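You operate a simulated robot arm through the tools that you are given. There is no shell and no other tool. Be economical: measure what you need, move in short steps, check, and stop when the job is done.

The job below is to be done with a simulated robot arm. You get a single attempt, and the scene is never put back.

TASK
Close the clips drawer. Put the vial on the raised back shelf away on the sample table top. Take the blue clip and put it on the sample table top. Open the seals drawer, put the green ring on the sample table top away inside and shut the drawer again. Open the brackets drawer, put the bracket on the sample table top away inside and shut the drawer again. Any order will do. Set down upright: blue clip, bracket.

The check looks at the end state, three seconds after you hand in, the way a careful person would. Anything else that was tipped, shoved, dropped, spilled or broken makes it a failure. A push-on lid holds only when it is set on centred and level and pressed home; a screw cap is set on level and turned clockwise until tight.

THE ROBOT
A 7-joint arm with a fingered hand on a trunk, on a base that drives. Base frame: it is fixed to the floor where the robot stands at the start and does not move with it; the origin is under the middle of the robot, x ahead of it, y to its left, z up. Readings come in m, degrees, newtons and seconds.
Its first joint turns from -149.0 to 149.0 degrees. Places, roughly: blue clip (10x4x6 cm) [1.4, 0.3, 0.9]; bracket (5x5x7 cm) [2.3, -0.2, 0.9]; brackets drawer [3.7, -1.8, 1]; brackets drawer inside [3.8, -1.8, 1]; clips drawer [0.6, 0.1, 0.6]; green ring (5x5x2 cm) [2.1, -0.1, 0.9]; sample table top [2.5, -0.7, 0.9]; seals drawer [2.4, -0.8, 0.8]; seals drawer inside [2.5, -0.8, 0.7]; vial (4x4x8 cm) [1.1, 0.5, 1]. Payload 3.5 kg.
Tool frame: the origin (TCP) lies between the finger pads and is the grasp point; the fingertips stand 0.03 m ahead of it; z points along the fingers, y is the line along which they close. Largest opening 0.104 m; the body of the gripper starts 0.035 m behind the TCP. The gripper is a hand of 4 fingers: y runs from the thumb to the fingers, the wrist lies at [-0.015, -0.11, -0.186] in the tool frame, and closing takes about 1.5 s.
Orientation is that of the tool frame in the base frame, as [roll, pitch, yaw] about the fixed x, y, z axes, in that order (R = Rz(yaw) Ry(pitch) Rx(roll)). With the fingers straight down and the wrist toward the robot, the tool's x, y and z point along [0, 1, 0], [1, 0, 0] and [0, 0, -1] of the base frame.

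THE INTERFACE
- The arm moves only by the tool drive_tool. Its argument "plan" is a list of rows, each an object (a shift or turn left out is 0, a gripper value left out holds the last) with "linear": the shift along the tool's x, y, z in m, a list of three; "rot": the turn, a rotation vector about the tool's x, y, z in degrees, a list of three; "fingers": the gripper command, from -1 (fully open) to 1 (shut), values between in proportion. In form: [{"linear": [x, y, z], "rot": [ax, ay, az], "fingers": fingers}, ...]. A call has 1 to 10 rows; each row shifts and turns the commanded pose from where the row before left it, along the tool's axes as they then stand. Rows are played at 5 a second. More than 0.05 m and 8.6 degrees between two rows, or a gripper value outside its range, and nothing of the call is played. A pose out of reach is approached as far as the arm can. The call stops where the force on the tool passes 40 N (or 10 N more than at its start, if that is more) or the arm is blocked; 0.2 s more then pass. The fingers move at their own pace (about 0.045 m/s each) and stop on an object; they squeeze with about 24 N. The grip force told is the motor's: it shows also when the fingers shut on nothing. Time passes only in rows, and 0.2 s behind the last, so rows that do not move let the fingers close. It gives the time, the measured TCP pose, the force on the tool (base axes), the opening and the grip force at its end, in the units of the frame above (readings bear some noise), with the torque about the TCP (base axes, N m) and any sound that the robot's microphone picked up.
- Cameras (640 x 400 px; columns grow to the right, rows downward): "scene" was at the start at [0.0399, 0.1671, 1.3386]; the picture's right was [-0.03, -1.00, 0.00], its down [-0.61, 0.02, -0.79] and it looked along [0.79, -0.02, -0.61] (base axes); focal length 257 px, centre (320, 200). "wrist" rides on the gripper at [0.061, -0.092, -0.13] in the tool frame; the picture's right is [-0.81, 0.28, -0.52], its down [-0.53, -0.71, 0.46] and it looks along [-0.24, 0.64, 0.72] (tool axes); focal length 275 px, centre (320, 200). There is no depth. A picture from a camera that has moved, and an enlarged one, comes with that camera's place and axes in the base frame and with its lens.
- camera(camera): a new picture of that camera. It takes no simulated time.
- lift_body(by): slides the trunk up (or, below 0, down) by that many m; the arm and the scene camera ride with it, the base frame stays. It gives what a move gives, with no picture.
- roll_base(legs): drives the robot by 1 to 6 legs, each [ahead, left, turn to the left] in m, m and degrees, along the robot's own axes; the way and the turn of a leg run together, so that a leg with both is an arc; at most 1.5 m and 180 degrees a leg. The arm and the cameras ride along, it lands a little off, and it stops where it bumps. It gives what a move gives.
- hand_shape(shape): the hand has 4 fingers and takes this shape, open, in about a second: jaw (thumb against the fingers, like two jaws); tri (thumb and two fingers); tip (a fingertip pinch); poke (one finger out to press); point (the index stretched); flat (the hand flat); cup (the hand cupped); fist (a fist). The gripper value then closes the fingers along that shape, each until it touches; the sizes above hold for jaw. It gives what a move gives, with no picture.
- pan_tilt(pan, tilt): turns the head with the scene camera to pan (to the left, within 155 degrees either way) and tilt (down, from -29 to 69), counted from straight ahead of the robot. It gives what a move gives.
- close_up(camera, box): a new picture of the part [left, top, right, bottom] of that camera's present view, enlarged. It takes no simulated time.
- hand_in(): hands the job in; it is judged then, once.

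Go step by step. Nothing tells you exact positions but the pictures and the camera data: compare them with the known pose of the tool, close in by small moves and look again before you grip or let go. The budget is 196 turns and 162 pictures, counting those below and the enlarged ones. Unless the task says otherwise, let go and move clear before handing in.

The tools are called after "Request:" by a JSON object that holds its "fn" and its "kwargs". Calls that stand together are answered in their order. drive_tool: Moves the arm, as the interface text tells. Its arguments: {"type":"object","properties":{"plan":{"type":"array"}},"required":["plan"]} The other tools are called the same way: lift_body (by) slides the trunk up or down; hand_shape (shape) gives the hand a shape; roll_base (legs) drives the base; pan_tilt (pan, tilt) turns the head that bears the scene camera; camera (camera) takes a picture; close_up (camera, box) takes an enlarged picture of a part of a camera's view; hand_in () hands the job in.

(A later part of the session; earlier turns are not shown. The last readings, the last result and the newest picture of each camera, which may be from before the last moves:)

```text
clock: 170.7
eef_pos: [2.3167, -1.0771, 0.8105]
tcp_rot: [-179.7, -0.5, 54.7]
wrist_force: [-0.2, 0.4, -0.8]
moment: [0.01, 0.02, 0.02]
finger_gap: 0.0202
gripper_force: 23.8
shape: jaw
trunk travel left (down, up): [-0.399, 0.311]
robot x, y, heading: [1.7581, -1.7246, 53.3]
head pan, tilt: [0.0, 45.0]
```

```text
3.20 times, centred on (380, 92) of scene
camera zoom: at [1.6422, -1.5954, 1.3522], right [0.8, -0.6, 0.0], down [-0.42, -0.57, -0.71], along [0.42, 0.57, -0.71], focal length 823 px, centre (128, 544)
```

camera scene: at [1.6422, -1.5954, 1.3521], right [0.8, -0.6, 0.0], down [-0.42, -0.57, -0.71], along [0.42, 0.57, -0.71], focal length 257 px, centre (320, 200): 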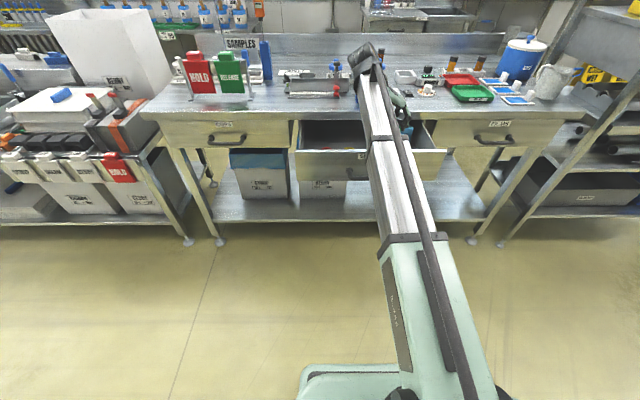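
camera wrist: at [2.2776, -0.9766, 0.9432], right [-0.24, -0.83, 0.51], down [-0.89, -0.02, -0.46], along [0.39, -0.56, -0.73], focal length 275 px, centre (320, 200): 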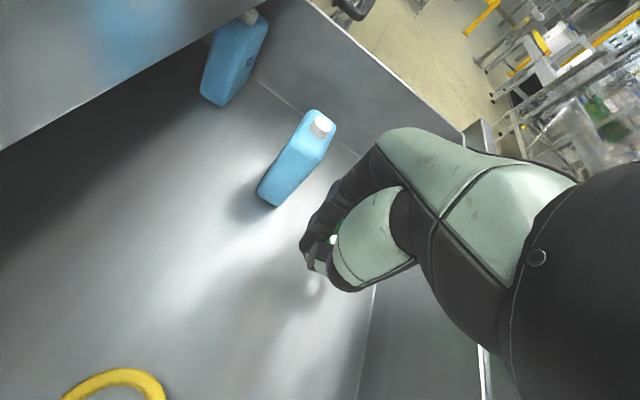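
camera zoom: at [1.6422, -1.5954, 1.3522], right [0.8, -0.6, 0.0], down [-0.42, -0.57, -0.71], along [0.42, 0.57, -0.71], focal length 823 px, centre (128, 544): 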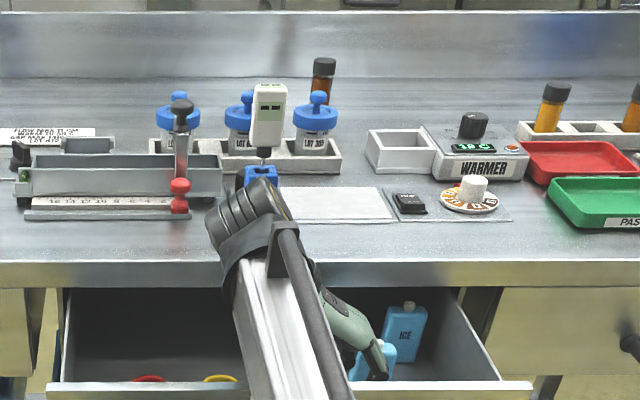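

The standing blue ice bottle is close to the fingers, so I shift 4.5 cm away from it before lowering further.

Request:
{"fn": "drive_tool", "kwargs": {"plan": [{"linear": [0, -0.045, 0]}, {"linear": [0, 0, 0.02]}]}}

Request:
{"fn": "drive_tool", "kwargs": {"plan": [{"linear": [0, 0, 0.015]}]}}

Request:
{"fn": "camera", "kwargs": {"camera": "wrist"}}

```text
clock: 171.3
eef_pos: [2.2806, -1.0506, 0.7918]
tcp_rot: [-179.9, -0.5, 54.7]
wrist_force: [-0.3, -0.2, -0.4]
moment: [-0.03, -0.04, 0.01]
finger_gap: 0.0203
gripper_force: 24.0
shape: jaw
trunk travel left (down, up): [-0.399, 0.311]
robot x, y, heading: [1.7599, -1.7263, 53.2]
head pan, tilt: [0.0, 45.0]
```

```text
clock: 171.7
eef_pos: [2.2799, -1.0523, 0.779]
tcp_rot: [-179.8, -0.6, 54.7]
wrist_force: [0.4, 0.9, 7.2]
moment: [-0.21, -0.14, 0.02]
finger_gap: 0.02
gripper_force: 24.3
shape: jaw
trunk travel left (down, up): [-0.399, 0.311]
robot x, y, heading: [1.7581, -1.7261, 53.4]
head pan, tilt: [0.0, 45.0]
```

```text
57 pictures are left
camera wrist: at [2.2408, -0.9509, 0.9107], right [-0.24, -0.83, 0.51], down [-0.89, -0.02, -0.46], along [0.39, -0.56, -0.73], focal length 275 px, centre (320, 200)
```

wrist: 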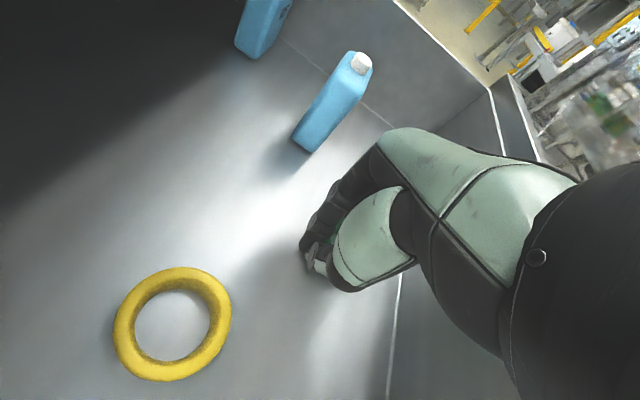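

Contact with the drawer floor. I open the hand.

Request:
{"fn": "drive_tool", "kwargs": {"plan": [{"linear": [0, 0, -0.002], "fingers": 0.5}, {}, {"fingers": 0.0}, {}, {"fingers": -0.6}, {}, {}]}}

Request:
{"fn": "camera", "kwargs": {"camera": "wrist"}}

```text
clock: 173.3
eef_pos: [2.2815, -1.0493, 0.7793]
tcp_rot: [-179.8, -0.6, 54.7]
wrist_force: [-0.6, -0.4, 0.2]
moment: [-0.02, 0.02, -0.02]
finger_gap: 0.0829
gripper_force: 0.1
shape: jaw
trunk travel left (down, up): [-0.399, 0.311]
robot x, y, heading: [1.76, -1.7274, 53.3]
head pan, tilt: [0.0, 45.0]
```

```text
56 pictures are left
camera wrist: at [2.2414, -0.9505, 0.9113], right [-0.24, -0.83, 0.51], down [-0.89, -0.02, -0.46], along [0.39, -0.56, -0.73], focal length 275 px, centre (320, 200)
```

wrist: 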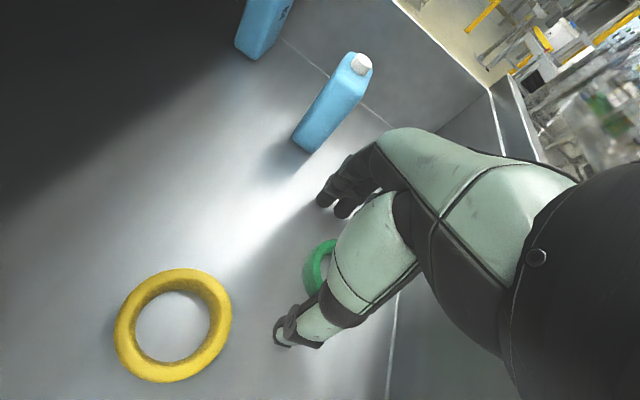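

The ring lies on the drawer floor. I rise straight out, then verify.

Request:
{"fn": "drive_tool", "kwargs": {"plan": [{"linear": [0, 0, -0.04]}, {"linear": [0, 0, -0.05]}, {"linear": [0, 0, -0.05]}, {"linear": [0, 0, -0.05]}, {"linear": [0, 0, -0.05]}]}}

Request:
{"fn": "camera", "kwargs": {"camera": "wrist"}}

```text
clock: 174.5
eef_pos: [2.2789, -1.0543, 1.0198]
tcp_rot: [-179.8, -0.6, 54.6]
wrist_force: [0.5, -0.3, 0.5]
moment: [-0.01, -0.05, 0.04]
finger_gap: 0.0832
gripper_force: 0.0
shape: jaw
trunk travel left (down, up): [-0.399, 0.311]
robot x, y, heading: [1.7584, -1.7267, 53.5]
head pan, tilt: [0.0, 45.0]
```

```text
55 pictures are left
camera wrist: at [2.2396, -0.9535, 1.1511], right [-0.24, -0.83, 0.51], down [-0.89, -0.02, -0.46], along [0.39, -0.56, -0.73], focal length 275 px, centre (320, 200)
```

wrist: 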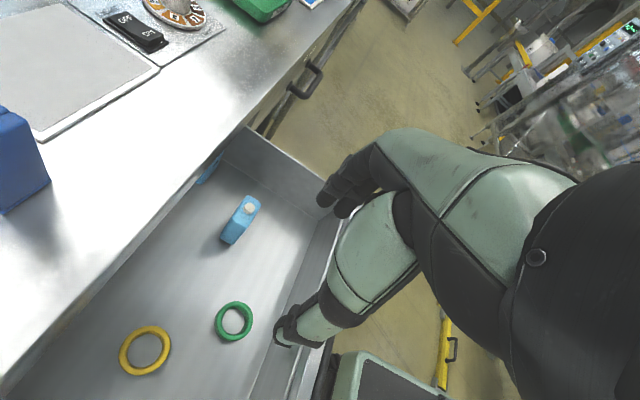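

The green ring lies flat in the drawer. Next I back up, turn and tilt the closed hand forward as before, to push the drawer shut beside its handle.

Request:
{"fn": "roll_base", "kwargs": {"legs": [[-0.19, 0, 0]]}}

Request:
{"fn": "drive_tool", "kwargs": {"plan": [{"rot": [0, 0, -8.5], "fingers": 1}, {"rot": [0, 0, -8.5]}, {"rot": [0, 0, -8.5]}, {"rot": [0, 0, -8.5]}, {"rot": [0, 0, -8.5]}, {"rot": [0, 0, -8.5]}, {"rot": [0, 0, -8.5]}, {"rot": [0, 0, -8.5]}, {"rot": [0, 0, -8.5]}, {"rot": [0, 0, -8.5]}]}}

Request:
{"fn": "drive_tool", "kwargs": {"plan": [{"rot": [0, 0, -5]}, {"rot": [-8.4, 0, 0]}, {"rot": [-8.4, 0, 0]}, {"rot": [-8.4, 0, 0]}, {"rot": [-8.4, 0, 0]}, {"rot": [-8.4, 0, 0]}]}}

Request:
{"fn": "camera", "kwargs": {"camera": "wrist"}}

```text
clock: 176.0
eef_pos: [2.164, -1.2074, 1.0187]
tcp_rot: [-179.8, -0.4, 54.7]
wrist_force: [0.1, -0.2, 0.0]
moment: [-0.01, -0.01, 0.01]
finger_gap: 0.0829
gripper_force: 0.1
shape: jaw
trunk travel left (down, up): [-0.399, 0.311]
robot x, y, heading: [1.6436, -1.878, 53.5]
head pan, tilt: [0.0, 45.0]
```

```text
clock: 178.2
eef_pos: [2.1525, -1.2247, 1.0325]
tcp_rot: [178.4, -0.2, 140.0]
wrist_force: [0.5, -0.2, 0.0]
moment: [0.05, -0.01, 0.03]
finger_gap: 0.0001
gripper_force: 23.8
shape: jaw
trunk travel left (down, up): [-0.399, 0.311]
robot x, y, heading: [1.6414, -1.8783, 53.7]
head pan, tilt: [0.0, 45.0]
```

```text
clock: 179.6
eef_pos: [2.1515, -1.2253, 1.0325]
tcp_rot: [136.3, -0.2, 144.7]
wrist_force: [-0.7, 0.1, -0.3]
moment: [0.01, 0.05, -0.01]
finger_gap: 0.0
gripper_force: 24.4
shape: jaw
trunk travel left (down, up): [-0.399, 0.311]
robot x, y, heading: [1.647, -1.8789, 53.5]
head pan, tilt: [0.0, 45.0]
```

```text
54 pictures are left
camera wrist: at [2.012, -1.3181, 1.0639], right [0.57, -0.6, 0.56], down [0.32, -0.47, -0.82], along [0.76, 0.65, -0.08], focal length 275 px, centre (320, 200)
```

wrist: 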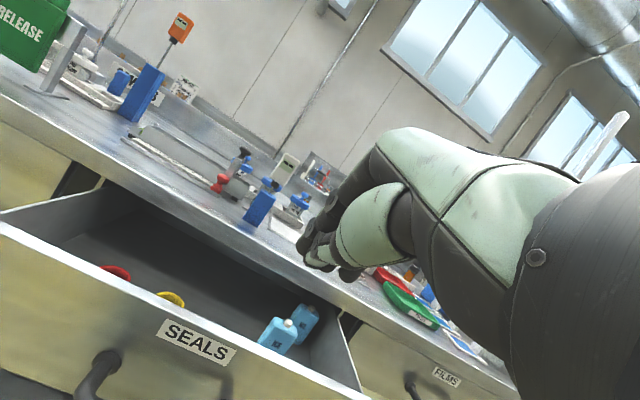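

I lower the hand in front of the panel, right of the handle.

Request:
{"fn": "drive_tool", "kwargs": {"plan": [{"linear": [-0.02, -0.0237, 0.0287]}, {"linear": [-0.02, -0.0237, 0.0287]}, {"linear": [-0.02, -0.0237, 0.0287]}, {"linear": [-0.02, -0.0237, 0.0287]}, {"linear": [-0.02, -0.0237, 0.0287]}, {"linear": [-0.02, -0.0237, 0.0287]}]}}

Request:
{"fn": "camera", "kwargs": {"camera": "wrist"}}

```text
clock: 181.0
eef_pos: [2.2576, -1.2804, 0.8085]
tcp_rot: [136.5, -0.2, 144.7]
wrist_force: [-0.2, 1.3, 0.2]
moment: [-0.03, -0.01, 0.02]
finger_gap: 0.0
gripper_force: 23.8
shape: jaw
trunk travel left (down, up): [-0.399, 0.311]
robot x, y, heading: [1.6431, -1.8798, 53.2]
head pan, tilt: [0.0, 45.0]
```

```text
53 pictures are left
camera wrist: at [2.1183, -1.3737, 0.8404], right [0.57, -0.6, 0.56], down [0.32, -0.47, -0.82], along [0.76, 0.65, -0.08], focal length 275 px, centre (320, 200)
```

wrist: 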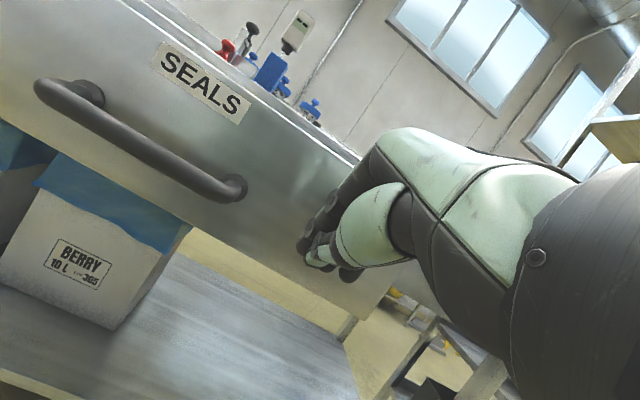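

Good placement. I push by driving the base forward 20 cm, then finish with the arm.

Request:
{"fn": "roll_base", "kwargs": {"legs": [[0.2, 0, 0]]}}

Request:
{"fn": "camera", "kwargs": {"camera": "wrist"}}

```text
clock: 182.6
eef_pos: [2.3754, -1.1195, 0.8075]
tcp_rot: [136.3, -0.2, 144.9]
wrist_force: [-0.5, -0.6, 0.5]
moment: [0.03, -0.02, 0.0]
finger_gap: 0.0
gripper_force: 23.7
shape: jaw
trunk travel left (down, up): [-0.399, 0.311]
robot x, y, heading: [1.761, -1.7179, 53.5]
head pan, tilt: [0.0, 45.0]
```

```text
52 pictures are left
camera wrist: at [2.2363, -1.2132, 0.8398], right [0.57, -0.6, 0.56], down [0.32, -0.47, -0.82], along [0.76, 0.65, -0.08], focal length 275 px, centre (320, 200)
```

wrist: 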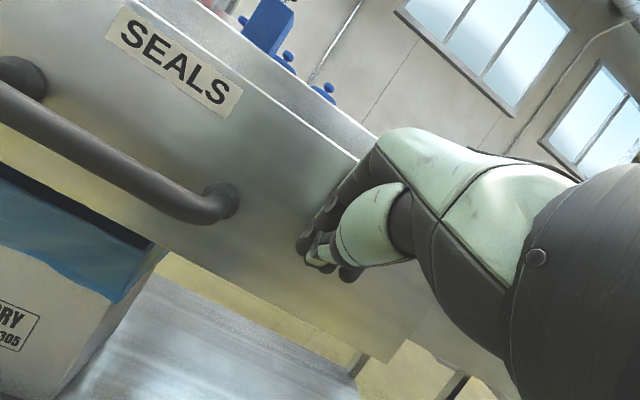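

Request:
{"fn": "drive_tool", "kwargs": {"plan": [{"linear": [0, 0.0145, 0.0138]}, {"linear": [0, 0.0145, 0.0138]}, {"linear": [0, 0.0145, 0.0138]}, {"linear": [0, 0.011, 0.01]}, {"linear": [0, 0.011, 0.01]}, {"linear": [0, 0.011, 0.01]}, {"linear": [0, 0.011, 0.01]}]}}

Request:
{"fn": "camera", "kwargs": {"camera": "wrist"}}

Request:
{"fn": "camera", "kwargs": {"camera": "scene"}}

```text
clock: 184.0
eef_pos: [2.4277, -1.0477, 0.8105]
tcp_rot: [136.3, -0.2, 144.9]
wrist_force: [-17.6, -22.8, 2.7]
moment: [-0.09, 0.12, -0.17]
finger_gap: 0.0
gripper_force: 23.3
shape: jaw
trunk travel left (down, up): [-0.399, 0.311]
robot x, y, heading: [1.7622, -1.7216, 53.6]
head pan, tilt: [0.0, 45.0]
stopped in row 6: the force on the tool passed its limit at 51 N (the readings are from after the stop); the commanded pose is now the measured one
```

```text
51 pictures are left
camera wrist: at [2.2872, -1.1413, 0.8424], right [0.57, -0.6, 0.56], down [0.32, -0.47, -0.82], along [0.76, 0.65, -0.08], focal length 275 px, centre (320, 200)
```

wrist: 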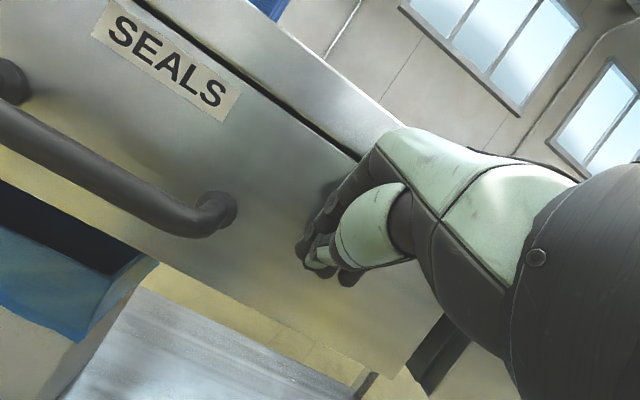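

```text
50 pictures are left
camera scene: at [1.6443, -1.592, 1.3522], right [0.8, -0.6, 0.0], down [-0.42, -0.57, -0.71], along [0.42, 0.57, -0.71], focal length 257 px, centre (320, 200)
```

scene: 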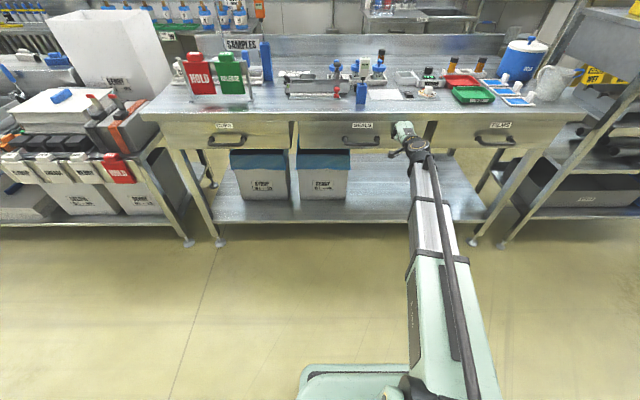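

The seals drawer is shut flush. I back the hand off and raise, then look to the right at the rack with the brackets drawer.

Request:
{"fn": "drive_tool", "kwargs": {"plan": [{"linear": [0, -0.036, -0.034]}, {"linear": [0, -0.036, -0.034]}, {"linear": [0, -0.036, -0.034]}, {"linear": [0, -0.036, -0.034]}]}}

Request:
{"fn": "lift_body", "kwargs": {"by": 0.3}}

Request:
{"fn": "pan_tilt", "kwargs": {"pan": -55, "tilt": 25}}

Request:
{"fn": "camera", "kwargs": {"camera": "scene"}}

```text
clock: 185.0
eef_pos: [2.3123, -1.2055, 0.8068]
tcp_rot: [136.4, -0.2, 144.8]
wrist_force: [0.1, 0.3, -0.5]
moment: [0.05, 0.01, 0.02]
finger_gap: 0.0
gripper_force: 24.0
shape: jaw
trunk travel left (down, up): [-0.399, 0.311]
robot x, y, heading: [1.7601, -1.7203, 53.5]
head pan, tilt: [0.0, 45.0]
```

```text
clock: 188.0
eef_pos: [2.3131, -1.2044, 1.1077]
tcp_rot: [136.4, -0.2, 144.9]
wrist_force: [-0.7, -0.5, 1.0]
moment: [-0.02, -0.01, -0.01]
finger_gap: 0.0001
gripper_force: 23.9
shape: jaw
trunk travel left (down, up): [-0.699, 0.011]
robot x, y, heading: [1.7589, -1.7191, 53.2]
head pan, tilt: [0.0, 45.0]
```

```text
clock: 189.2
eef_pos: [2.3132, -1.2049, 1.1071]
tcp_rot: [136.4, -0.1, 144.9]
wrist_force: [-0.8, -0.6, 0.4]
moment: [0.0, -0.01, 0.01]
finger_gap: 0.0002
gripper_force: 23.9
shape: jaw
trunk travel left (down, up): [-0.699, 0.011]
robot x, y, heading: [1.7653, -1.7174, 53.1]
head pan, tilt: [-55.0, 25.0]
```

```text
49 pictures are left
camera scene: at [1.6898, -1.6574, 1.6827], right [-0.03, -1.0, 0.0], down [-0.42, 0.01, -0.91], along [0.91, -0.03, -0.42], focal length 257 px, centre (320, 200)
```

scene: 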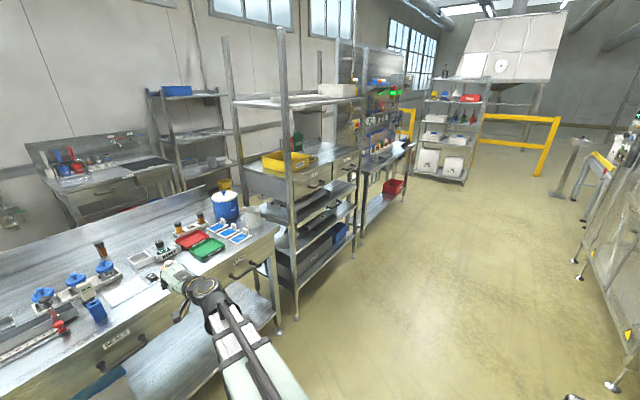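

The aisle to the right is clear. I strafe 1.4 m to stand in front of the rack.

Request:
{"fn": "roll_base", "kwargs": {"legs": [[0, 0, 1.5], [0, -1.4, 0]]}}

Request:
{"fn": "pan_tilt", "kwargs": {"pan": 0, "tilt": 30}}

Request:
{"fn": "camera", "kwargs": {"camera": "scene"}}

Request:
{"fn": "camera", "kwargs": {"camera": "wrist"}}

```text
clock: 196.6
eef_pos: [3.4545, -2.0145, 1.1085]
tcp_rot: [136.4, -0.2, 145.8]
wrist_force: [0.9, -0.7, -0.6]
moment: [-0.02, -0.01, 0.0]
finger_gap: 0.0
gripper_force: 24.0
shape: jaw
trunk travel left (down, up): [-0.699, 0.011]
robot x, y, heading: [2.9125, -2.5377, 54.2]
head pan, tilt: [-55.0, 25.0]
```

```text
clock: 197.8
eef_pos: [3.455, -2.0136, 1.1086]
tcp_rot: [136.4, -0.2, 145.7]
wrist_force: [-0.2, -0.6, 0.2]
moment: [0.0, -0.01, 0.01]
finger_gap: 0.0
gripper_force: 24.1
shape: jaw
trunk travel left (down, up): [-0.699, 0.011]
robot x, y, heading: [2.9117, -2.5392, 54.3]
head pan, tilt: [0.0, 30.0]
```

```text
48 pictures are left
camera scene: at [2.7989, -2.401, 1.6747], right [0.81, -0.58, 0.0], down [-0.29, -0.41, -0.87], along [0.51, 0.7, -0.5], focal length 257 px, centre (320, 200)
```

scene: 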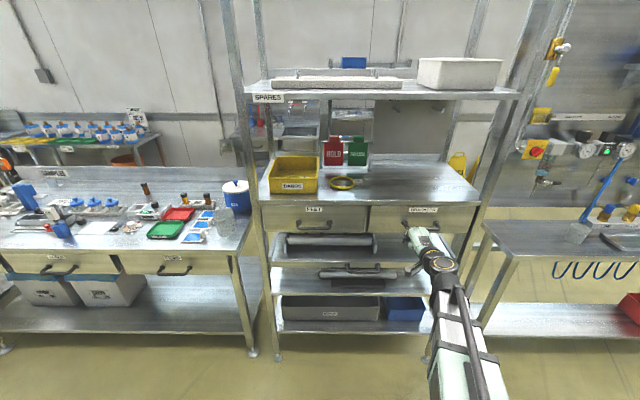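

```text
47 pictures are left
camera wrist: at [3.3161, -2.1099, 1.1401], right [0.58, -0.59, 0.56], down [0.32, -0.47, -0.82], along [0.74, 0.66, -0.08], focal length 275 px, centre (320, 200)
```

wrist: 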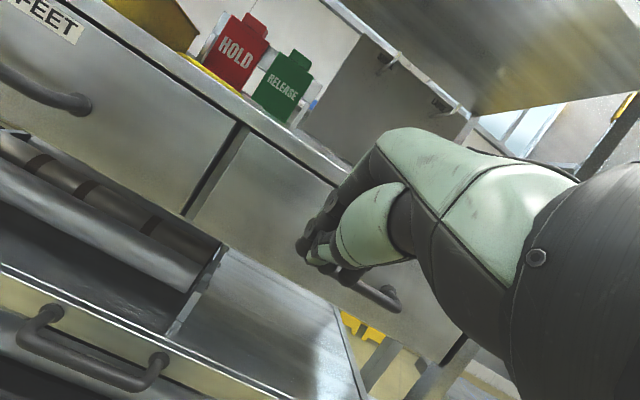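

BRACKETS is the right-hand drawer of the rack, its handle around u≈4.13, z≈1.03. I pull the hand back, open it, tilt to 50° and strafe 15 cm right to see the handle.

Request:
{"fn": "drive_tool", "kwargs": {"plan": [{"linear": [0, -0.029, -0.028]}, {"linear": [0, -0.029, -0.028]}, {"linear": [0, -0.029, -0.028], "fingers": -1}, {"rot": [-7, 0, 0]}, {}, {}, {}]}}

Request:
{"fn": "roll_base", "kwargs": {"legs": [[0, -0.2, 0]]}}

Request:
{"fn": "camera", "kwargs": {"camera": "wrist"}}

```text
clock: 199.4
eef_pos: [3.3952, -2.1078, 1.1081]
tcp_rot: [129.4, -0.2, 145.9]
wrist_force: [-0.7, 0.6, 0.4]
moment: [0.01, -0.02, -0.04]
finger_gap: 0.1036
gripper_force: 0.0
shape: jaw
out of reach, approached as far as the arm can: row 3
trunk travel left (down, up): [-0.699, 0.011]
robot x, y, heading: [2.913, -2.5384, 54.2]
head pan, tilt: [0.0, 30.0]
```

```text
clock: 201.0
eef_pos: [3.559, -2.2268, 1.1076]
tcp_rot: [129.4, -0.2, 145.7]
wrist_force: [-0.7, -0.1, -1.5]
moment: [0.01, 0.0, -0.02]
finger_gap: 0.1038
gripper_force: 0.0
shape: jaw
trunk travel left (down, up): [-0.699, 0.011]
robot x, y, heading: [3.0741, -2.6527, 54.0]
head pan, tilt: [0.0, 30.0]
```

```text
46 pictures are left
camera wrist: at [3.4202, -2.3244, 1.1199], right [0.55, -0.64, 0.54], down [0.38, -0.38, -0.84], along [0.75, 0.67, 0.04], focal length 275 px, centre (320, 200)
```

wrist: 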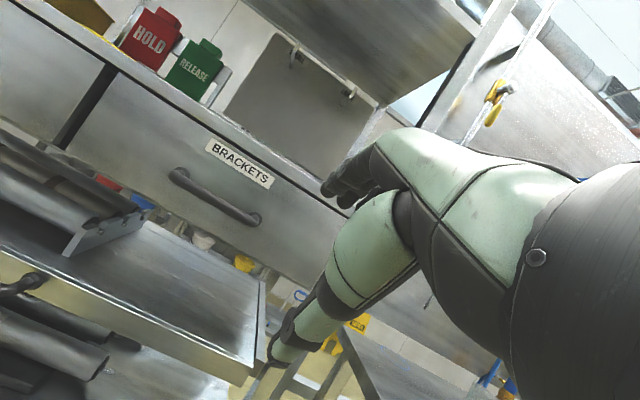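

The BRACKETS handle is around u≈4.10, n≈0.48, z≈1.06. I move to a staging point and measure again.

Request:
{"fn": "drive_tool", "kwargs": {"plan": [{"linear": [0.0228, 0.0265, 0.0204]}, {"linear": [0.0228, 0.0265, 0.0204]}, {"linear": [0.0228, 0.0265, 0.0204]}, {"linear": [0.0228, 0.0265, 0.0204]}]}}

Request:
{"fn": "camera", "kwargs": {"camera": "wrist"}}

Request:
{"fn": "close_up", "kwargs": {"camera": "scene", "box": [240, 130, 440, 255]}}

```text
clock: 202.0
eef_pos: [3.5573, -2.065, 1.138]
tcp_rot: [129.4, -0.2, 145.9]
wrist_force: [0.0, -0.1, 0.7]
moment: [-0.03, -0.01, 0.0]
finger_gap: 0.1038
gripper_force: 0.1
shape: jaw
trunk travel left (down, up): [-0.699, 0.011]
robot x, y, heading: [3.0761, -2.6537, 54.2]
head pan, tilt: [0.0, 30.0]
```

```text
45 pictures are left
camera wrist: at [3.4171, -2.1641, 1.1499], right [0.55, -0.64, 0.54], down [0.38, -0.38, -0.84], along [0.75, 0.66, 0.04], focal length 275 px, centre (320, 200)
```

wrist: 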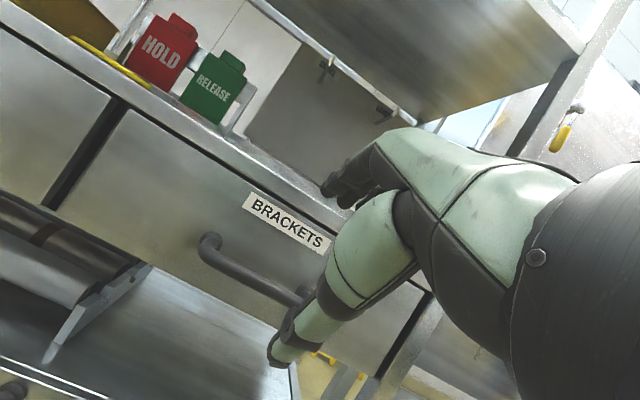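

```text
3.20 times, centred on (340, 192) of scene
camera zoom: at [2.9622, -2.5177, 1.6747], right [0.81, -0.58, 0.0], down [-0.29, -0.41, -0.87], along [0.51, 0.7, -0.5], focal length 823 px, centre (256, 224)
```

zoom: 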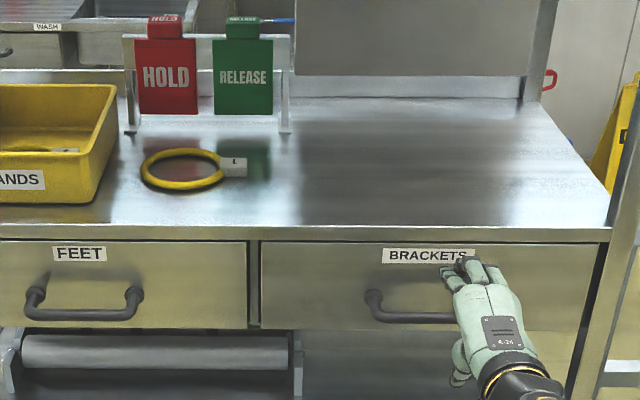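

This view matches the earlier seals approach almost exactly, so I repeat the same advance in two steps.

Request:
{"fn": "drive_tool", "kwargs": {"plan": [{"linear": [0, 0.001, 0.04]}, {"linear": [0, 0.001, 0.04]}, {"linear": [0, 0.001, 0.02]}]}}

Request:
{"fn": "camera", "kwargs": {"camera": "wrist"}}

```text
clock: 202.8
eef_pos: [3.6001, -2.0018, 1.0779]
tcp_rot: [129.4, -0.2, 146.0]
wrist_force: [0.3, -0.6, 0.7]
moment: [-0.01, 0.03, -0.04]
finger_gap: 0.1039
gripper_force: 0.1
shape: jaw
trunk travel left (down, up): [-0.699, 0.011]
robot x, y, heading: [3.0738, -2.6556, 54.3]
head pan, tilt: [0.0, 30.0]
```

```text
43 pictures are left
camera wrist: at [3.4613, -2.0986, 1.0886], right [0.55, -0.64, 0.54], down [0.38, -0.38, -0.84], along [0.75, 0.67, 0.04], focal length 275 px, centre (320, 200)
```

wrist: 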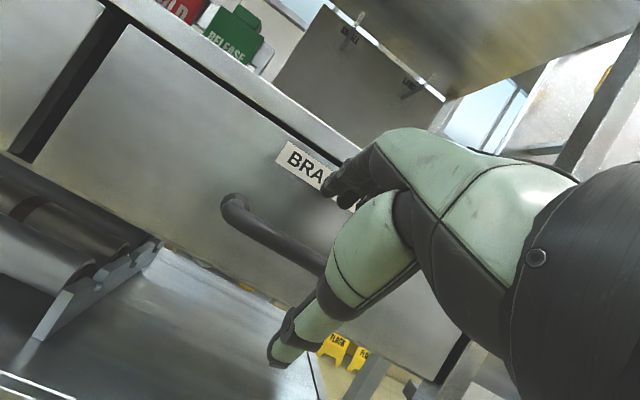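

Request:
{"fn": "drive_tool", "kwargs": {"plan": [{"linear": [0, -0.001, 0.019]}, {"fingers": 1}, {}, {}, {}, {}, {}, {}, {}]}}

Request:
{"fn": "camera", "kwargs": {"camera": "wrist"}}

```text
clock: 204.8
eef_pos: [3.6087, -1.9892, 1.0646]
tcp_rot: [129.3, -0.2, 145.9]
wrist_force: [0.7, 2.4, 10.1]
moment: [0.21, -0.22, 0.02]
finger_gap: 0.0054
gripper_force: 23.6
shape: jaw
trunk travel left (down, up): [-0.699, 0.011]
robot x, y, heading: [3.076, -2.6547, 54.2]
head pan, tilt: [0.0, 30.0]
```

```text
42 pictures are left
camera wrist: at [3.4689, -2.0879, 1.077], right [0.55, -0.64, 0.54], down [0.38, -0.38, -0.84], along [0.75, 0.67, 0.04], focal length 275 px, centre (320, 200)
```

wrist: 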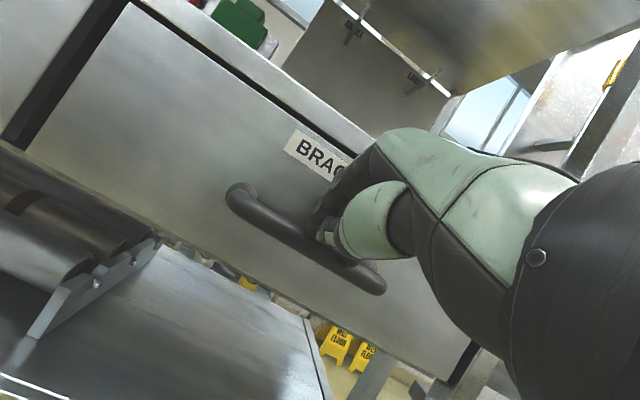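

The fingers are hooked behind the bar. I pull 8 cm by base and check whether it follows.

Request:
{"fn": "roll_base", "kwargs": {"legs": [[-0.08, 0, 0]]}}

Request:
{"fn": "camera", "kwargs": {"camera": "wrist"}}

```text
clock: 205.9
eef_pos: [3.5614, -2.0559, 1.0648]
tcp_rot: [129.2, -0.2, 145.9]
wrist_force: [-0.6, -0.5, 0.1]
moment: [-0.02, 0.0, 0.04]
finger_gap: 0.0045
gripper_force: 23.8
shape: jaw
trunk travel left (down, up): [-0.699, 0.011]
robot x, y, heading: [3.0299, -2.7211, 54.4]
head pan, tilt: [0.0, 30.0]
```

```text
41 pictures are left
camera wrist: at [3.4214, -2.1538, 1.0769], right [0.55, -0.64, 0.54], down [0.38, -0.38, -0.84], along [0.75, 0.67, 0.04], focal length 275 px, centre (320, 200)
```

wrist: 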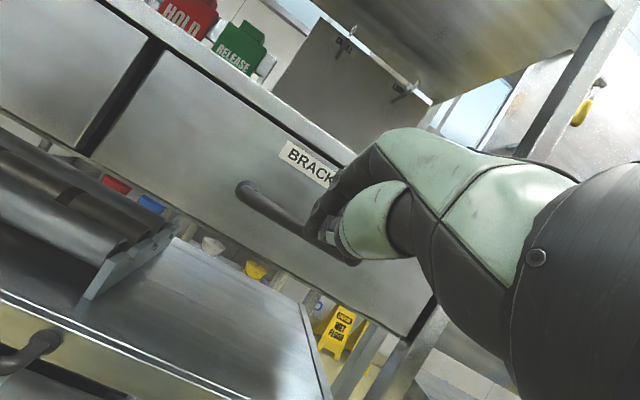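

The hand slipped off; the bar sits slightly lower and deeper than I gripped. I open, drive back in, and re-approach.

Request:
{"fn": "drive_tool", "kwargs": {"plan": [{"fingers": -1}, {}, {}, {}, {}, {}, {"linear": [0, -0.004, -0.04]}]}}

Request:
{"fn": "roll_base", "kwargs": {"legs": [[0.08, 0, 0]]}}

Request:
{"fn": "camera", "kwargs": {"camera": "wrist"}}

```text
clock: 207.5
eef_pos: [3.5414, -2.0831, 1.0866]
tcp_rot: [129.4, -0.2, 145.9]
wrist_force: [0.2, 0.3, 0.5]
moment: [0.01, 0.0, -0.03]
finger_gap: 0.1037
gripper_force: 0.1
shape: jaw
trunk travel left (down, up): [-0.699, 0.011]
robot x, y, heading: [3.0305, -2.7193, 54.1]
head pan, tilt: [0.0, 30.0]
```

```text
clock: 208.6
eef_pos: [3.5895, -2.0161, 1.0845]
tcp_rot: [129.6, -0.2, 145.8]
wrist_force: [0.1, -0.1, -0.1]
moment: [-0.04, -0.04, 0.01]
finger_gap: 0.1036
gripper_force: 0.1
shape: jaw
trunk travel left (down, up): [-0.699, 0.011]
robot x, y, heading: [3.074, -2.6546, 54.0]
head pan, tilt: [0.0, 30.0]
```

```text
40 pictures are left
camera wrist: at [3.4506, -2.1144, 1.098], right [0.55, -0.64, 0.54], down [0.38, -0.38, -0.84], along [0.75, 0.67, 0.04], focal length 275 px, centre (320, 200)
```

wrist: 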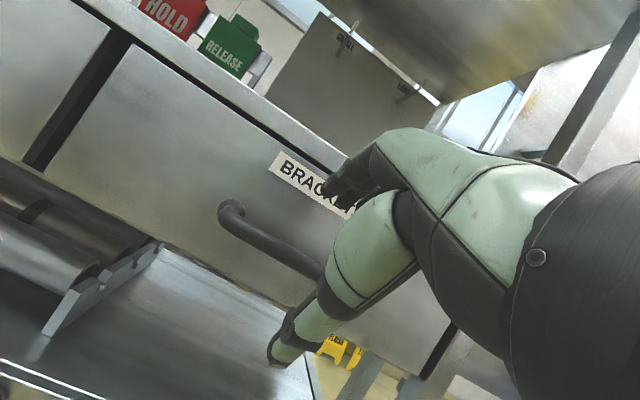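

By triangulation the bar is 1.2 cm deeper than my last grip. I go to that depth and close again.

Request:
{"fn": "drive_tool", "kwargs": {"plan": [{"linear": [0, 0.008, 0.026]}, {"linear": [0, 0.0, 0.027]}, {"fingers": 1}, {}, {}, {}, {}, {}, {}, {}]}}

Request:
{"fn": "camera", "kwargs": {"camera": "wrist"}}

```text
clock: 210.8
eef_pos: [3.6155, -1.9792, 1.0591]
tcp_rot: [129.5, -0.2, 145.8]
wrist_force: [0.3, 0.9, -1.2]
moment: [-0.06, -0.05, 0.02]
finger_gap: 0.0116
gripper_force: 24.5
shape: jaw
trunk travel left (down, up): [-0.699, 0.011]
robot x, y, heading: [3.072, -2.6553, 54.3]
head pan, tilt: [0.0, 30.0]
```

```text
39 pictures are left
camera wrist: at [3.4765, -2.0773, 1.0717], right [0.55, -0.64, 0.54], down [0.38, -0.38, -0.84], along [0.75, 0.67, 0.04], focal length 275 px, centre (320, 200)
```

wrist: 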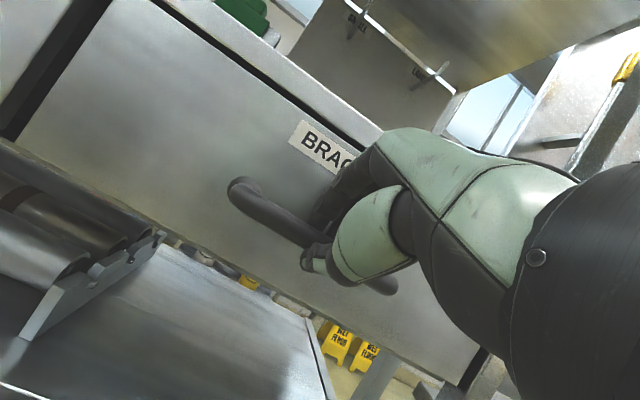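

Now the gap is 1.2 cm, a full grip on the bar. I pull the drawer open with the base.

Request:
{"fn": "roll_base", "kwargs": {"legs": [[-0.22, 0, 0]]}}

Request:
{"fn": "camera", "kwargs": {"camera": "scene"}}

```text
clock: 212.4
eef_pos: [3.4867, -2.1576, 1.0593]
tcp_rot: [129.3, -0.2, 146.0]
wrist_force: [-9.1, 5.1, -2.2]
moment: [-0.09, -0.03, 0.29]
finger_gap: 0.0109
gripper_force: 23.6
shape: jaw
trunk travel left (down, up): [-0.699, 0.011]
robot x, y, heading: [2.9422, -2.8353, 54.0]
head pan, tilt: [0.0, 30.0]
```

```text
38 pictures are left
camera scene: at [2.8321, -2.6968, 1.6746], right [0.81, -0.58, 0.0], down [-0.29, -0.41, -0.87], along [0.51, 0.7, -0.5], focal length 257 px, centre (320, 200)
```

scene: 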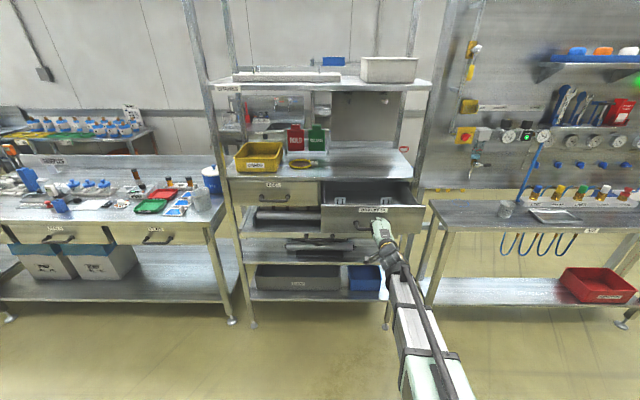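

The brackets drawer is open about 22 cm, with white brackets inside. I release, retract and level the hand.

Request:
{"fn": "drive_tool", "kwargs": {"plan": [{"fingers": -1}, {}, {}, {}, {}, {}, {"linear": [0, 0, -0.04]}, {"linear": [0, 0, -0.04]}, {"linear": [0, 0, -0.04]}]}}

Request:
{"fn": "drive_tool", "kwargs": {"plan": [{"rot": [8.4, 0, 0], "linear": [0, 0, -0.03]}, {"rot": [8.4, 0, 0], "linear": [0, 0, -0.02]}, {"rot": [8.4, 0, 0]}, {"rot": [8.4, 0, 0]}, {"rot": [8.4, 0, 0]}, {"rot": [8.6, 0, 0]}]}}

Request:
{"fn": "close_up", "kwargs": {"camera": "scene", "box": [290, 140, 450, 240]}}

```text
clock: 214.4
eef_pos: [3.435, -2.236, 1.1362]
tcp_rot: [129.4, -0.2, 145.8]
wrist_force: [0.2, 0.1, 0.3]
moment: [0.01, -0.01, 0.01]
finger_gap: 0.1039
gripper_force: 0.0
shape: jaw
trunk travel left (down, up): [-0.699, 0.011]
robot x, y, heading: [2.9511, -2.8329, 54.3]
head pan, tilt: [0.0, 30.0]
```

```text
clock: 215.8
eef_pos: [3.4162, -2.2545, 1.1634]
tcp_rot: [176.5, -0.3, 147.2]
wrist_force: [-0.2, 0.4, -0.4]
moment: [-0.01, 0.05, 0.02]
finger_gap: 0.1037
gripper_force: 0.0
shape: jaw
out of reach, approached as far as the arm can: row 1
trunk travel left (down, up): [-0.699, 0.011]
robot x, y, heading: [2.9465, -2.8314, 54.2]
head pan, tilt: [0.0, 30.0]
```

```text
4.00 times, centred on (370, 190) of scene
camera zoom: at [2.8334, -2.6973, 1.6747], right [0.81, -0.58, 0.0], down [-0.29, -0.41, -0.87], along [0.51, 0.7, -0.5], focal length 1029 px, centre (120, 240)
```

zoom: 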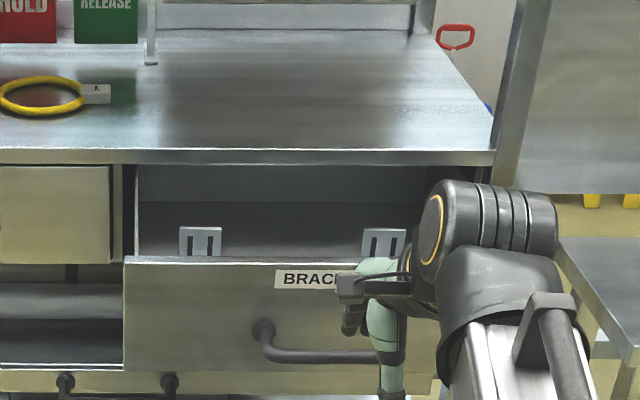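

Two brackets already stand at left and right in the drawer, leaving the middle free. I raise and square up the hand and drive back to the sample table for the loose bracket.

Request:
{"fn": "drive_tool", "kwargs": {"plan": [{"rot": [3.5, 0, 0], "linear": [0, 0, -0.04]}, {"linear": [0, 0, -0.04]}, {"rot": [0, 0, 2.5], "linear": [0, 0, -0.03]}]}}

Request:
{"fn": "roll_base", "kwargs": {"legs": [[0, 0.6, 0], [0.25, 0, 0], [0, 1.49, 0]]}}

Request:
{"fn": "pan_tilt", "kwargs": {"pan": 0, "tilt": 35}}

Request:
{"fn": "camera", "kwargs": {"camera": "scene"}}

```text
clock: 216.6
eef_pos: [3.4146, -2.2591, 1.2723]
tcp_rot: [179.9, -0.3, 144.7]
wrist_force: [-0.7, 0.2, -0.3]
moment: [0.01, 0.02, -0.01]
finger_gap: 0.1038
gripper_force: 0.0
shape: jaw
trunk travel left (down, up): [-0.699, 0.011]
robot x, y, heading: [2.9464, -2.836, 54.3]
head pan, tilt: [0.0, 30.0]
```

```text
clock: 228.4
eef_pos: [1.8675, -0.8367, 1.2721]
tcp_rot: [180.0, -0.4, 144.5]
wrist_force: [-1.0, -0.5, -0.2]
moment: [-0.03, 0.03, -0.02]
finger_gap: 0.1037
gripper_force: 0.1
shape: jaw
trunk travel left (down, up): [-0.699, 0.011]
robot x, y, heading: [1.3953, -1.4102, 54.4]
head pan, tilt: [0.0, 30.0]
```

```text
clock: 229.1
eef_pos: [1.8684, -0.836, 1.2725]
tcp_rot: [179.9, -0.3, 144.5]
wrist_force: [0.5, 0.0, 0.7]
moment: [0.02, -0.01, -0.01]
finger_gap: 0.1039
gripper_force: 0.2
shape: jaw
trunk travel left (down, up): [-0.699, 0.011]
robot x, y, heading: [1.3966, -1.408, 54.4]
head pan, tilt: [0.0, 35.0]
```

```text
36 pictures are left
camera scene: at [1.2842, -1.2763, 1.667], right [0.81, -0.59, 0.0], down [-0.34, -0.46, -0.82], along [0.48, 0.66, -0.57], focal length 257 px, centre (320, 200)
```

scene: 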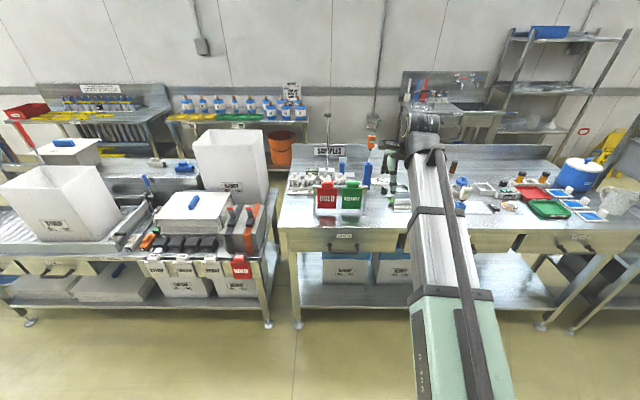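

I'm facing the table at the bracket's column. I drive in 58 cm with the hand at z≈1.27 and look.

Request:
{"fn": "roll_base", "kwargs": {"legs": [[0.58, 0, 0]]}}

Request:
{"fn": "camera", "kwargs": {"camera": "wrist"}}

Request:
{"fn": "pan_tilt", "kwargs": {"pan": 0, "tilt": 42}}

Request:
{"fn": "close_up", "kwargs": {"camera": "scene", "box": [240, 60, 480, 210]}}

```text
clock: 232.4
eef_pos: [2.2087, -0.3647, 1.2729]
tcp_rot: [179.9, -0.4, 144.6]
wrist_force: [0.0, -0.1, -0.4]
moment: [-0.01, 0.03, 0.0]
finger_gap: 0.1038
gripper_force: 0.0
shape: jaw
trunk travel left (down, up): [-0.699, 0.011]
robot x, y, heading: [1.7417, -0.94, 54.3]
head pan, tilt: [0.0, 35.0]
```

```text
35 pictures are left
camera wrist: at [2.1077, -0.4049, 1.4032], right [0.82, -0.25, 0.51], down [0.02, -0.89, -0.46], along [0.57, 0.39, -0.72], focal length 275 px, centre (320, 200)
```

wrist: 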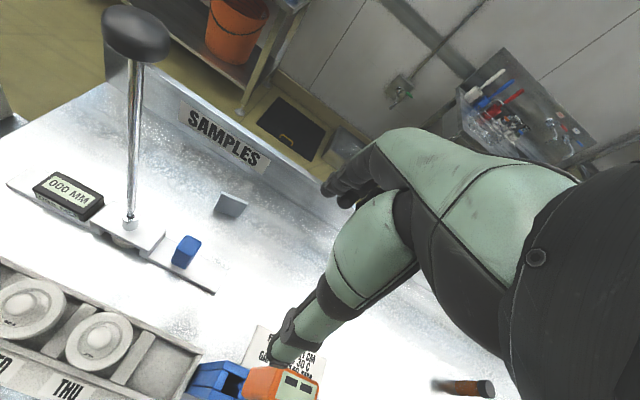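

```text
clock: 233.1
eef_pos: [2.2095, -0.3653, 1.2726]
tcp_rot: [179.9, -0.3, 144.6]
wrist_force: [0.4, -1.0, 0.9]
moment: [0.04, 0.01, -0.02]
finger_gap: 0.1037
gripper_force: 0.0
shape: jaw
trunk travel left (down, up): [-0.699, 0.011]
robot x, y, heading: [1.7404, -0.9339, 54.0]
head pan, tilt: [0.0, 42.0]
```

```text
2.67 times, centred on (360, 135) of scene
camera zoom: at [1.6231, -0.8075, 1.6565], right [0.81, -0.59, 0.0], down [-0.39, -0.54, -0.74], along [0.44, 0.6, -0.67], focal length 686 px, centre (213, 373)
```

zoom: 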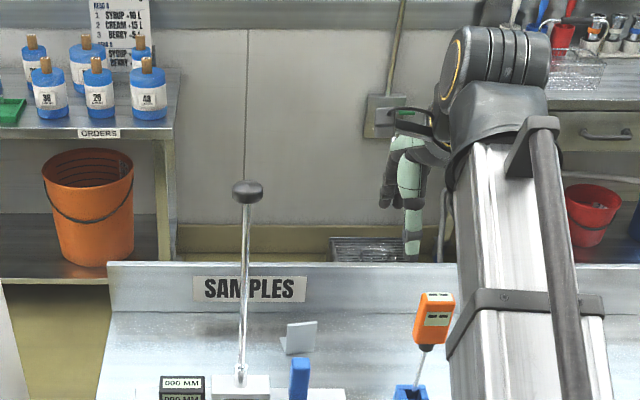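

The bracket stands at about (2.26, −0.176), between the gauge rod on its left and the thermometer on its right. I retract, strafe 20 cm left, and turn the hand 20° so wrist, camera and forearm thread between them.

Request:
{"fn": "drive_tool", "kwargs": {"plan": [{"linear": [0, -0.0375, -0.01]}, {"linear": [0, -0.0375, -0.01]}, {"linear": [0, -0.0375, -0.01]}, {"linear": [0, -0.0375, 0]}]}}

Request:
{"fn": "roll_base", "kwargs": {"legs": [[0, 0.2, 0]]}}

Request:
{"fn": "drive_tool", "kwargs": {"plan": [{"linear": [-0.045, 0, 0]}, {"linear": [-0.045, 0, 0]}, {"linear": [-0.04, 0, 0]}, {"rot": [0, 0, -6.7]}, {"rot": [0, 0, -6.7]}, {"rot": [0, 0, -6.6]}]}}

Request:
{"fn": "camera", "kwargs": {"camera": "wrist"}}

Request:
{"fn": "camera", "kwargs": {"camera": "scene"}}

```text
clock: 234.1
eef_pos: [2.1229, -0.4886, 1.3027]
tcp_rot: [179.7, -0.3, 144.6]
wrist_force: [-0.3, 0.5, 0.0]
moment: [0.0, 0.03, 0.03]
finger_gap: 0.1039
gripper_force: 0.0
shape: jaw
trunk travel left (down, up): [-0.699, 0.011]
robot x, y, heading: [1.7373, -0.9392, 54.2]
head pan, tilt: [0.0, 42.0]
```

```text
clock: 235.7
eef_pos: [1.9615, -0.3691, 1.3027]
tcp_rot: [180.0, -0.2, 144.6]
wrist_force: [-0.8, 0.3, 0.2]
moment: [0.0, -0.01, -0.01]
finger_gap: 0.1037
gripper_force: 0.1
shape: jaw
trunk travel left (down, up): [-0.699, 0.011]
robot x, y, heading: [1.5775, -0.8232, 53.9]
head pan, tilt: [0.0, 42.0]
```

```text
clock: 237.1
eef_pos: [2.0675, -0.4451, 1.3018]
tcp_rot: [179.8, -0.2, 164.7]
wrist_force: [0.1, -1.0, -0.2]
moment: [-0.02, -0.03, -0.03]
finger_gap: 0.104
gripper_force: 0.1
shape: jaw
trunk travel left (down, up): [-0.699, 0.011]
robot x, y, heading: [1.5748, -0.8226, 54.2]
head pan, tilt: [0.0, 42.0]
```

```text
33 pictures are left
camera wrist: at [1.9851, -0.5201, 1.4327], right [0.86, 0.05, 0.52], down [0.32, -0.83, -0.46], along [0.4, 0.56, -0.72], focal length 275 px, centre (320, 200)
```

wrist: 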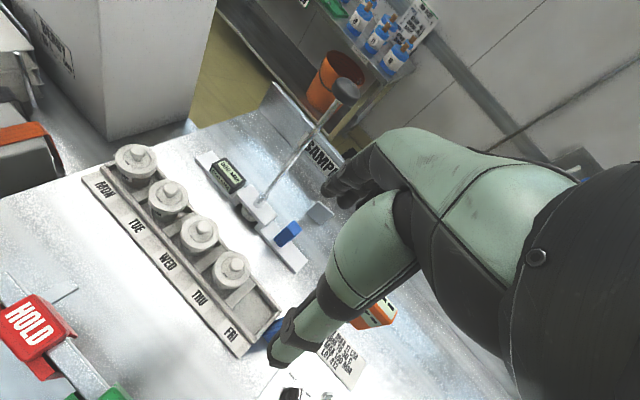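

```text
32 pictures are left
camera scene: at [1.4605, -0.69, 1.6564], right [0.81, -0.59, 0.0], down [-0.39, -0.54, -0.74], along [0.44, 0.6, -0.67], focal length 257 px, centre (320, 200)
```

scene: 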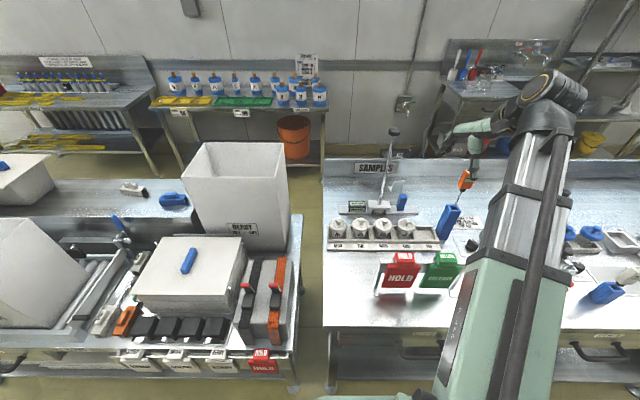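

Bracket confirmed at (2.260, −0.176). I move the hand over it at z=1.30, passing right of the rod.

Request:
{"fn": "drive_tool", "kwargs": {"plan": [{"linear": [-0.0164, 0.0442, 0]}, {"linear": [-0.0164, 0.0442, 0]}, {"linear": [-0.0164, 0.0442, 0]}, {"linear": [-0.0164, 0.0442, 0]}, {"linear": [-0.0164, 0.0442, 0]}, {"linear": [-0.0164, 0.0442, 0]}, {"linear": [-0.0164, 0.0442, 0]}]}}

Request:
{"fn": "camera", "kwargs": {"camera": "wrist"}}

Request:
{"fn": "close_up", "kwargs": {"camera": "scene", "box": [320, 80, 560, 230]}}

```text
clock: 238.7
eef_pos: [2.2607, -0.1773, 1.3019]
tcp_rot: [179.8, -0.3, 164.5]
wrist_force: [-0.6, 0.3, 0.6]
moment: [-0.05, 0.03, -0.02]
finger_gap: 0.1036
gripper_force: 0.1
shape: jaw
trunk travel left (down, up): [-0.699, 0.011]
robot x, y, heading: [1.577, -0.8203, 54.1]
head pan, tilt: [0.0, 42.0]
```

```text
31 pictures are left
camera wrist: at [2.1784, -0.2507, 1.4321], right [0.86, 0.05, 0.51], down [0.32, -0.83, -0.46], along [0.4, 0.56, -0.72], focal length 275 px, centre (320, 200)
```

wrist: 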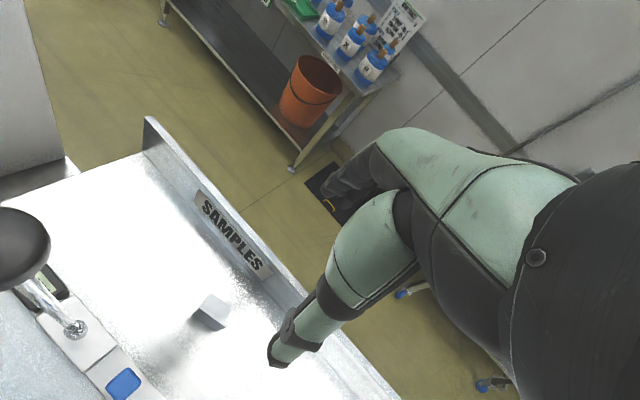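

```text
2.67 times, centred on (440, 155) of scene
camera zoom: at [1.461, -0.6893, 1.6564], right [0.81, -0.59, 0.0], down [-0.39, -0.54, -0.74], along [0.43, 0.6, -0.67], focal length 686 px, centre (0, 320)
```

zoom: 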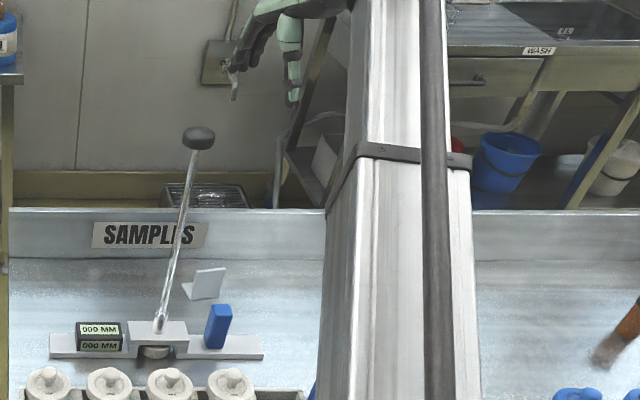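

Before descending I want more clearance from the thermometer for the forearm: I shift the hand 8 cm right, strafe the base 8 cm left, and ease the yaw by 8°.

Request:
{"fn": "drive_tool", "kwargs": {"plan": [{"linear": [-0.0376, -0.0136, 0]}, {"linear": [-0.0376, -0.0136, 0]}, {"rot": [0, 0, 8]}]}}

Request:
{"fn": "roll_base", "kwargs": {"legs": [[0, 0.08, 0]]}}

Request:
{"fn": "camera", "kwargs": {"camera": "wrist"}}

```text
clock: 239.5
eef_pos: [2.3227, -0.2257, 1.302]
tcp_rot: [179.7, -0.2, 156.5]
wrist_force: [0.0, -0.4, -0.3]
moment: [0.0, 0.0, -0.02]
finger_gap: 0.1037
gripper_force: 0.1
shape: jaw
out of reach, approached as far as the arm can: row 2
trunk travel left (down, up): [-0.699, 0.011]
robot x, y, heading: [1.571, -0.8202, 54.4]
head pan, tilt: [0.0, 42.0]
```

```text
clock: 240.5
eef_pos: [2.2546, -0.1767, 1.3022]
tcp_rot: [179.9, -0.2, 156.7]
wrist_force: [0.2, 0.6, -0.6]
moment: [-0.02, -0.02, -0.01]
finger_gap: 0.1037
gripper_force: 0.1
shape: jaw
trunk travel left (down, up): [-0.699, 0.011]
robot x, y, heading: [1.5124, -0.7766, 53.9]
head pan, tilt: [0.0, 42.0]
```

```text
29 pictures are left
camera wrist: at [2.1632, -0.2391, 1.4326], right [0.85, -0.07, 0.52], down [0.21, -0.86, -0.46], along [0.48, 0.5, -0.72], focal length 275 px, centre (320, 200)
```

wrist: 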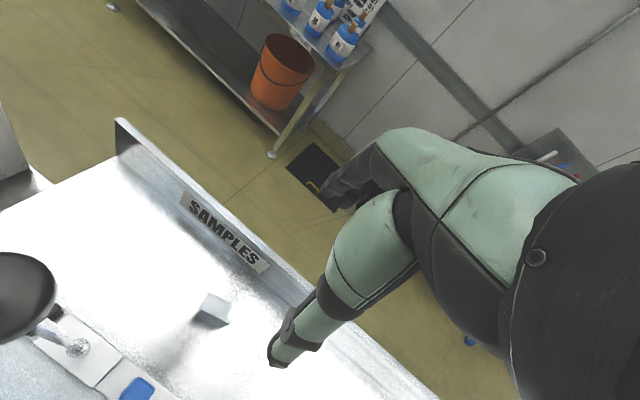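

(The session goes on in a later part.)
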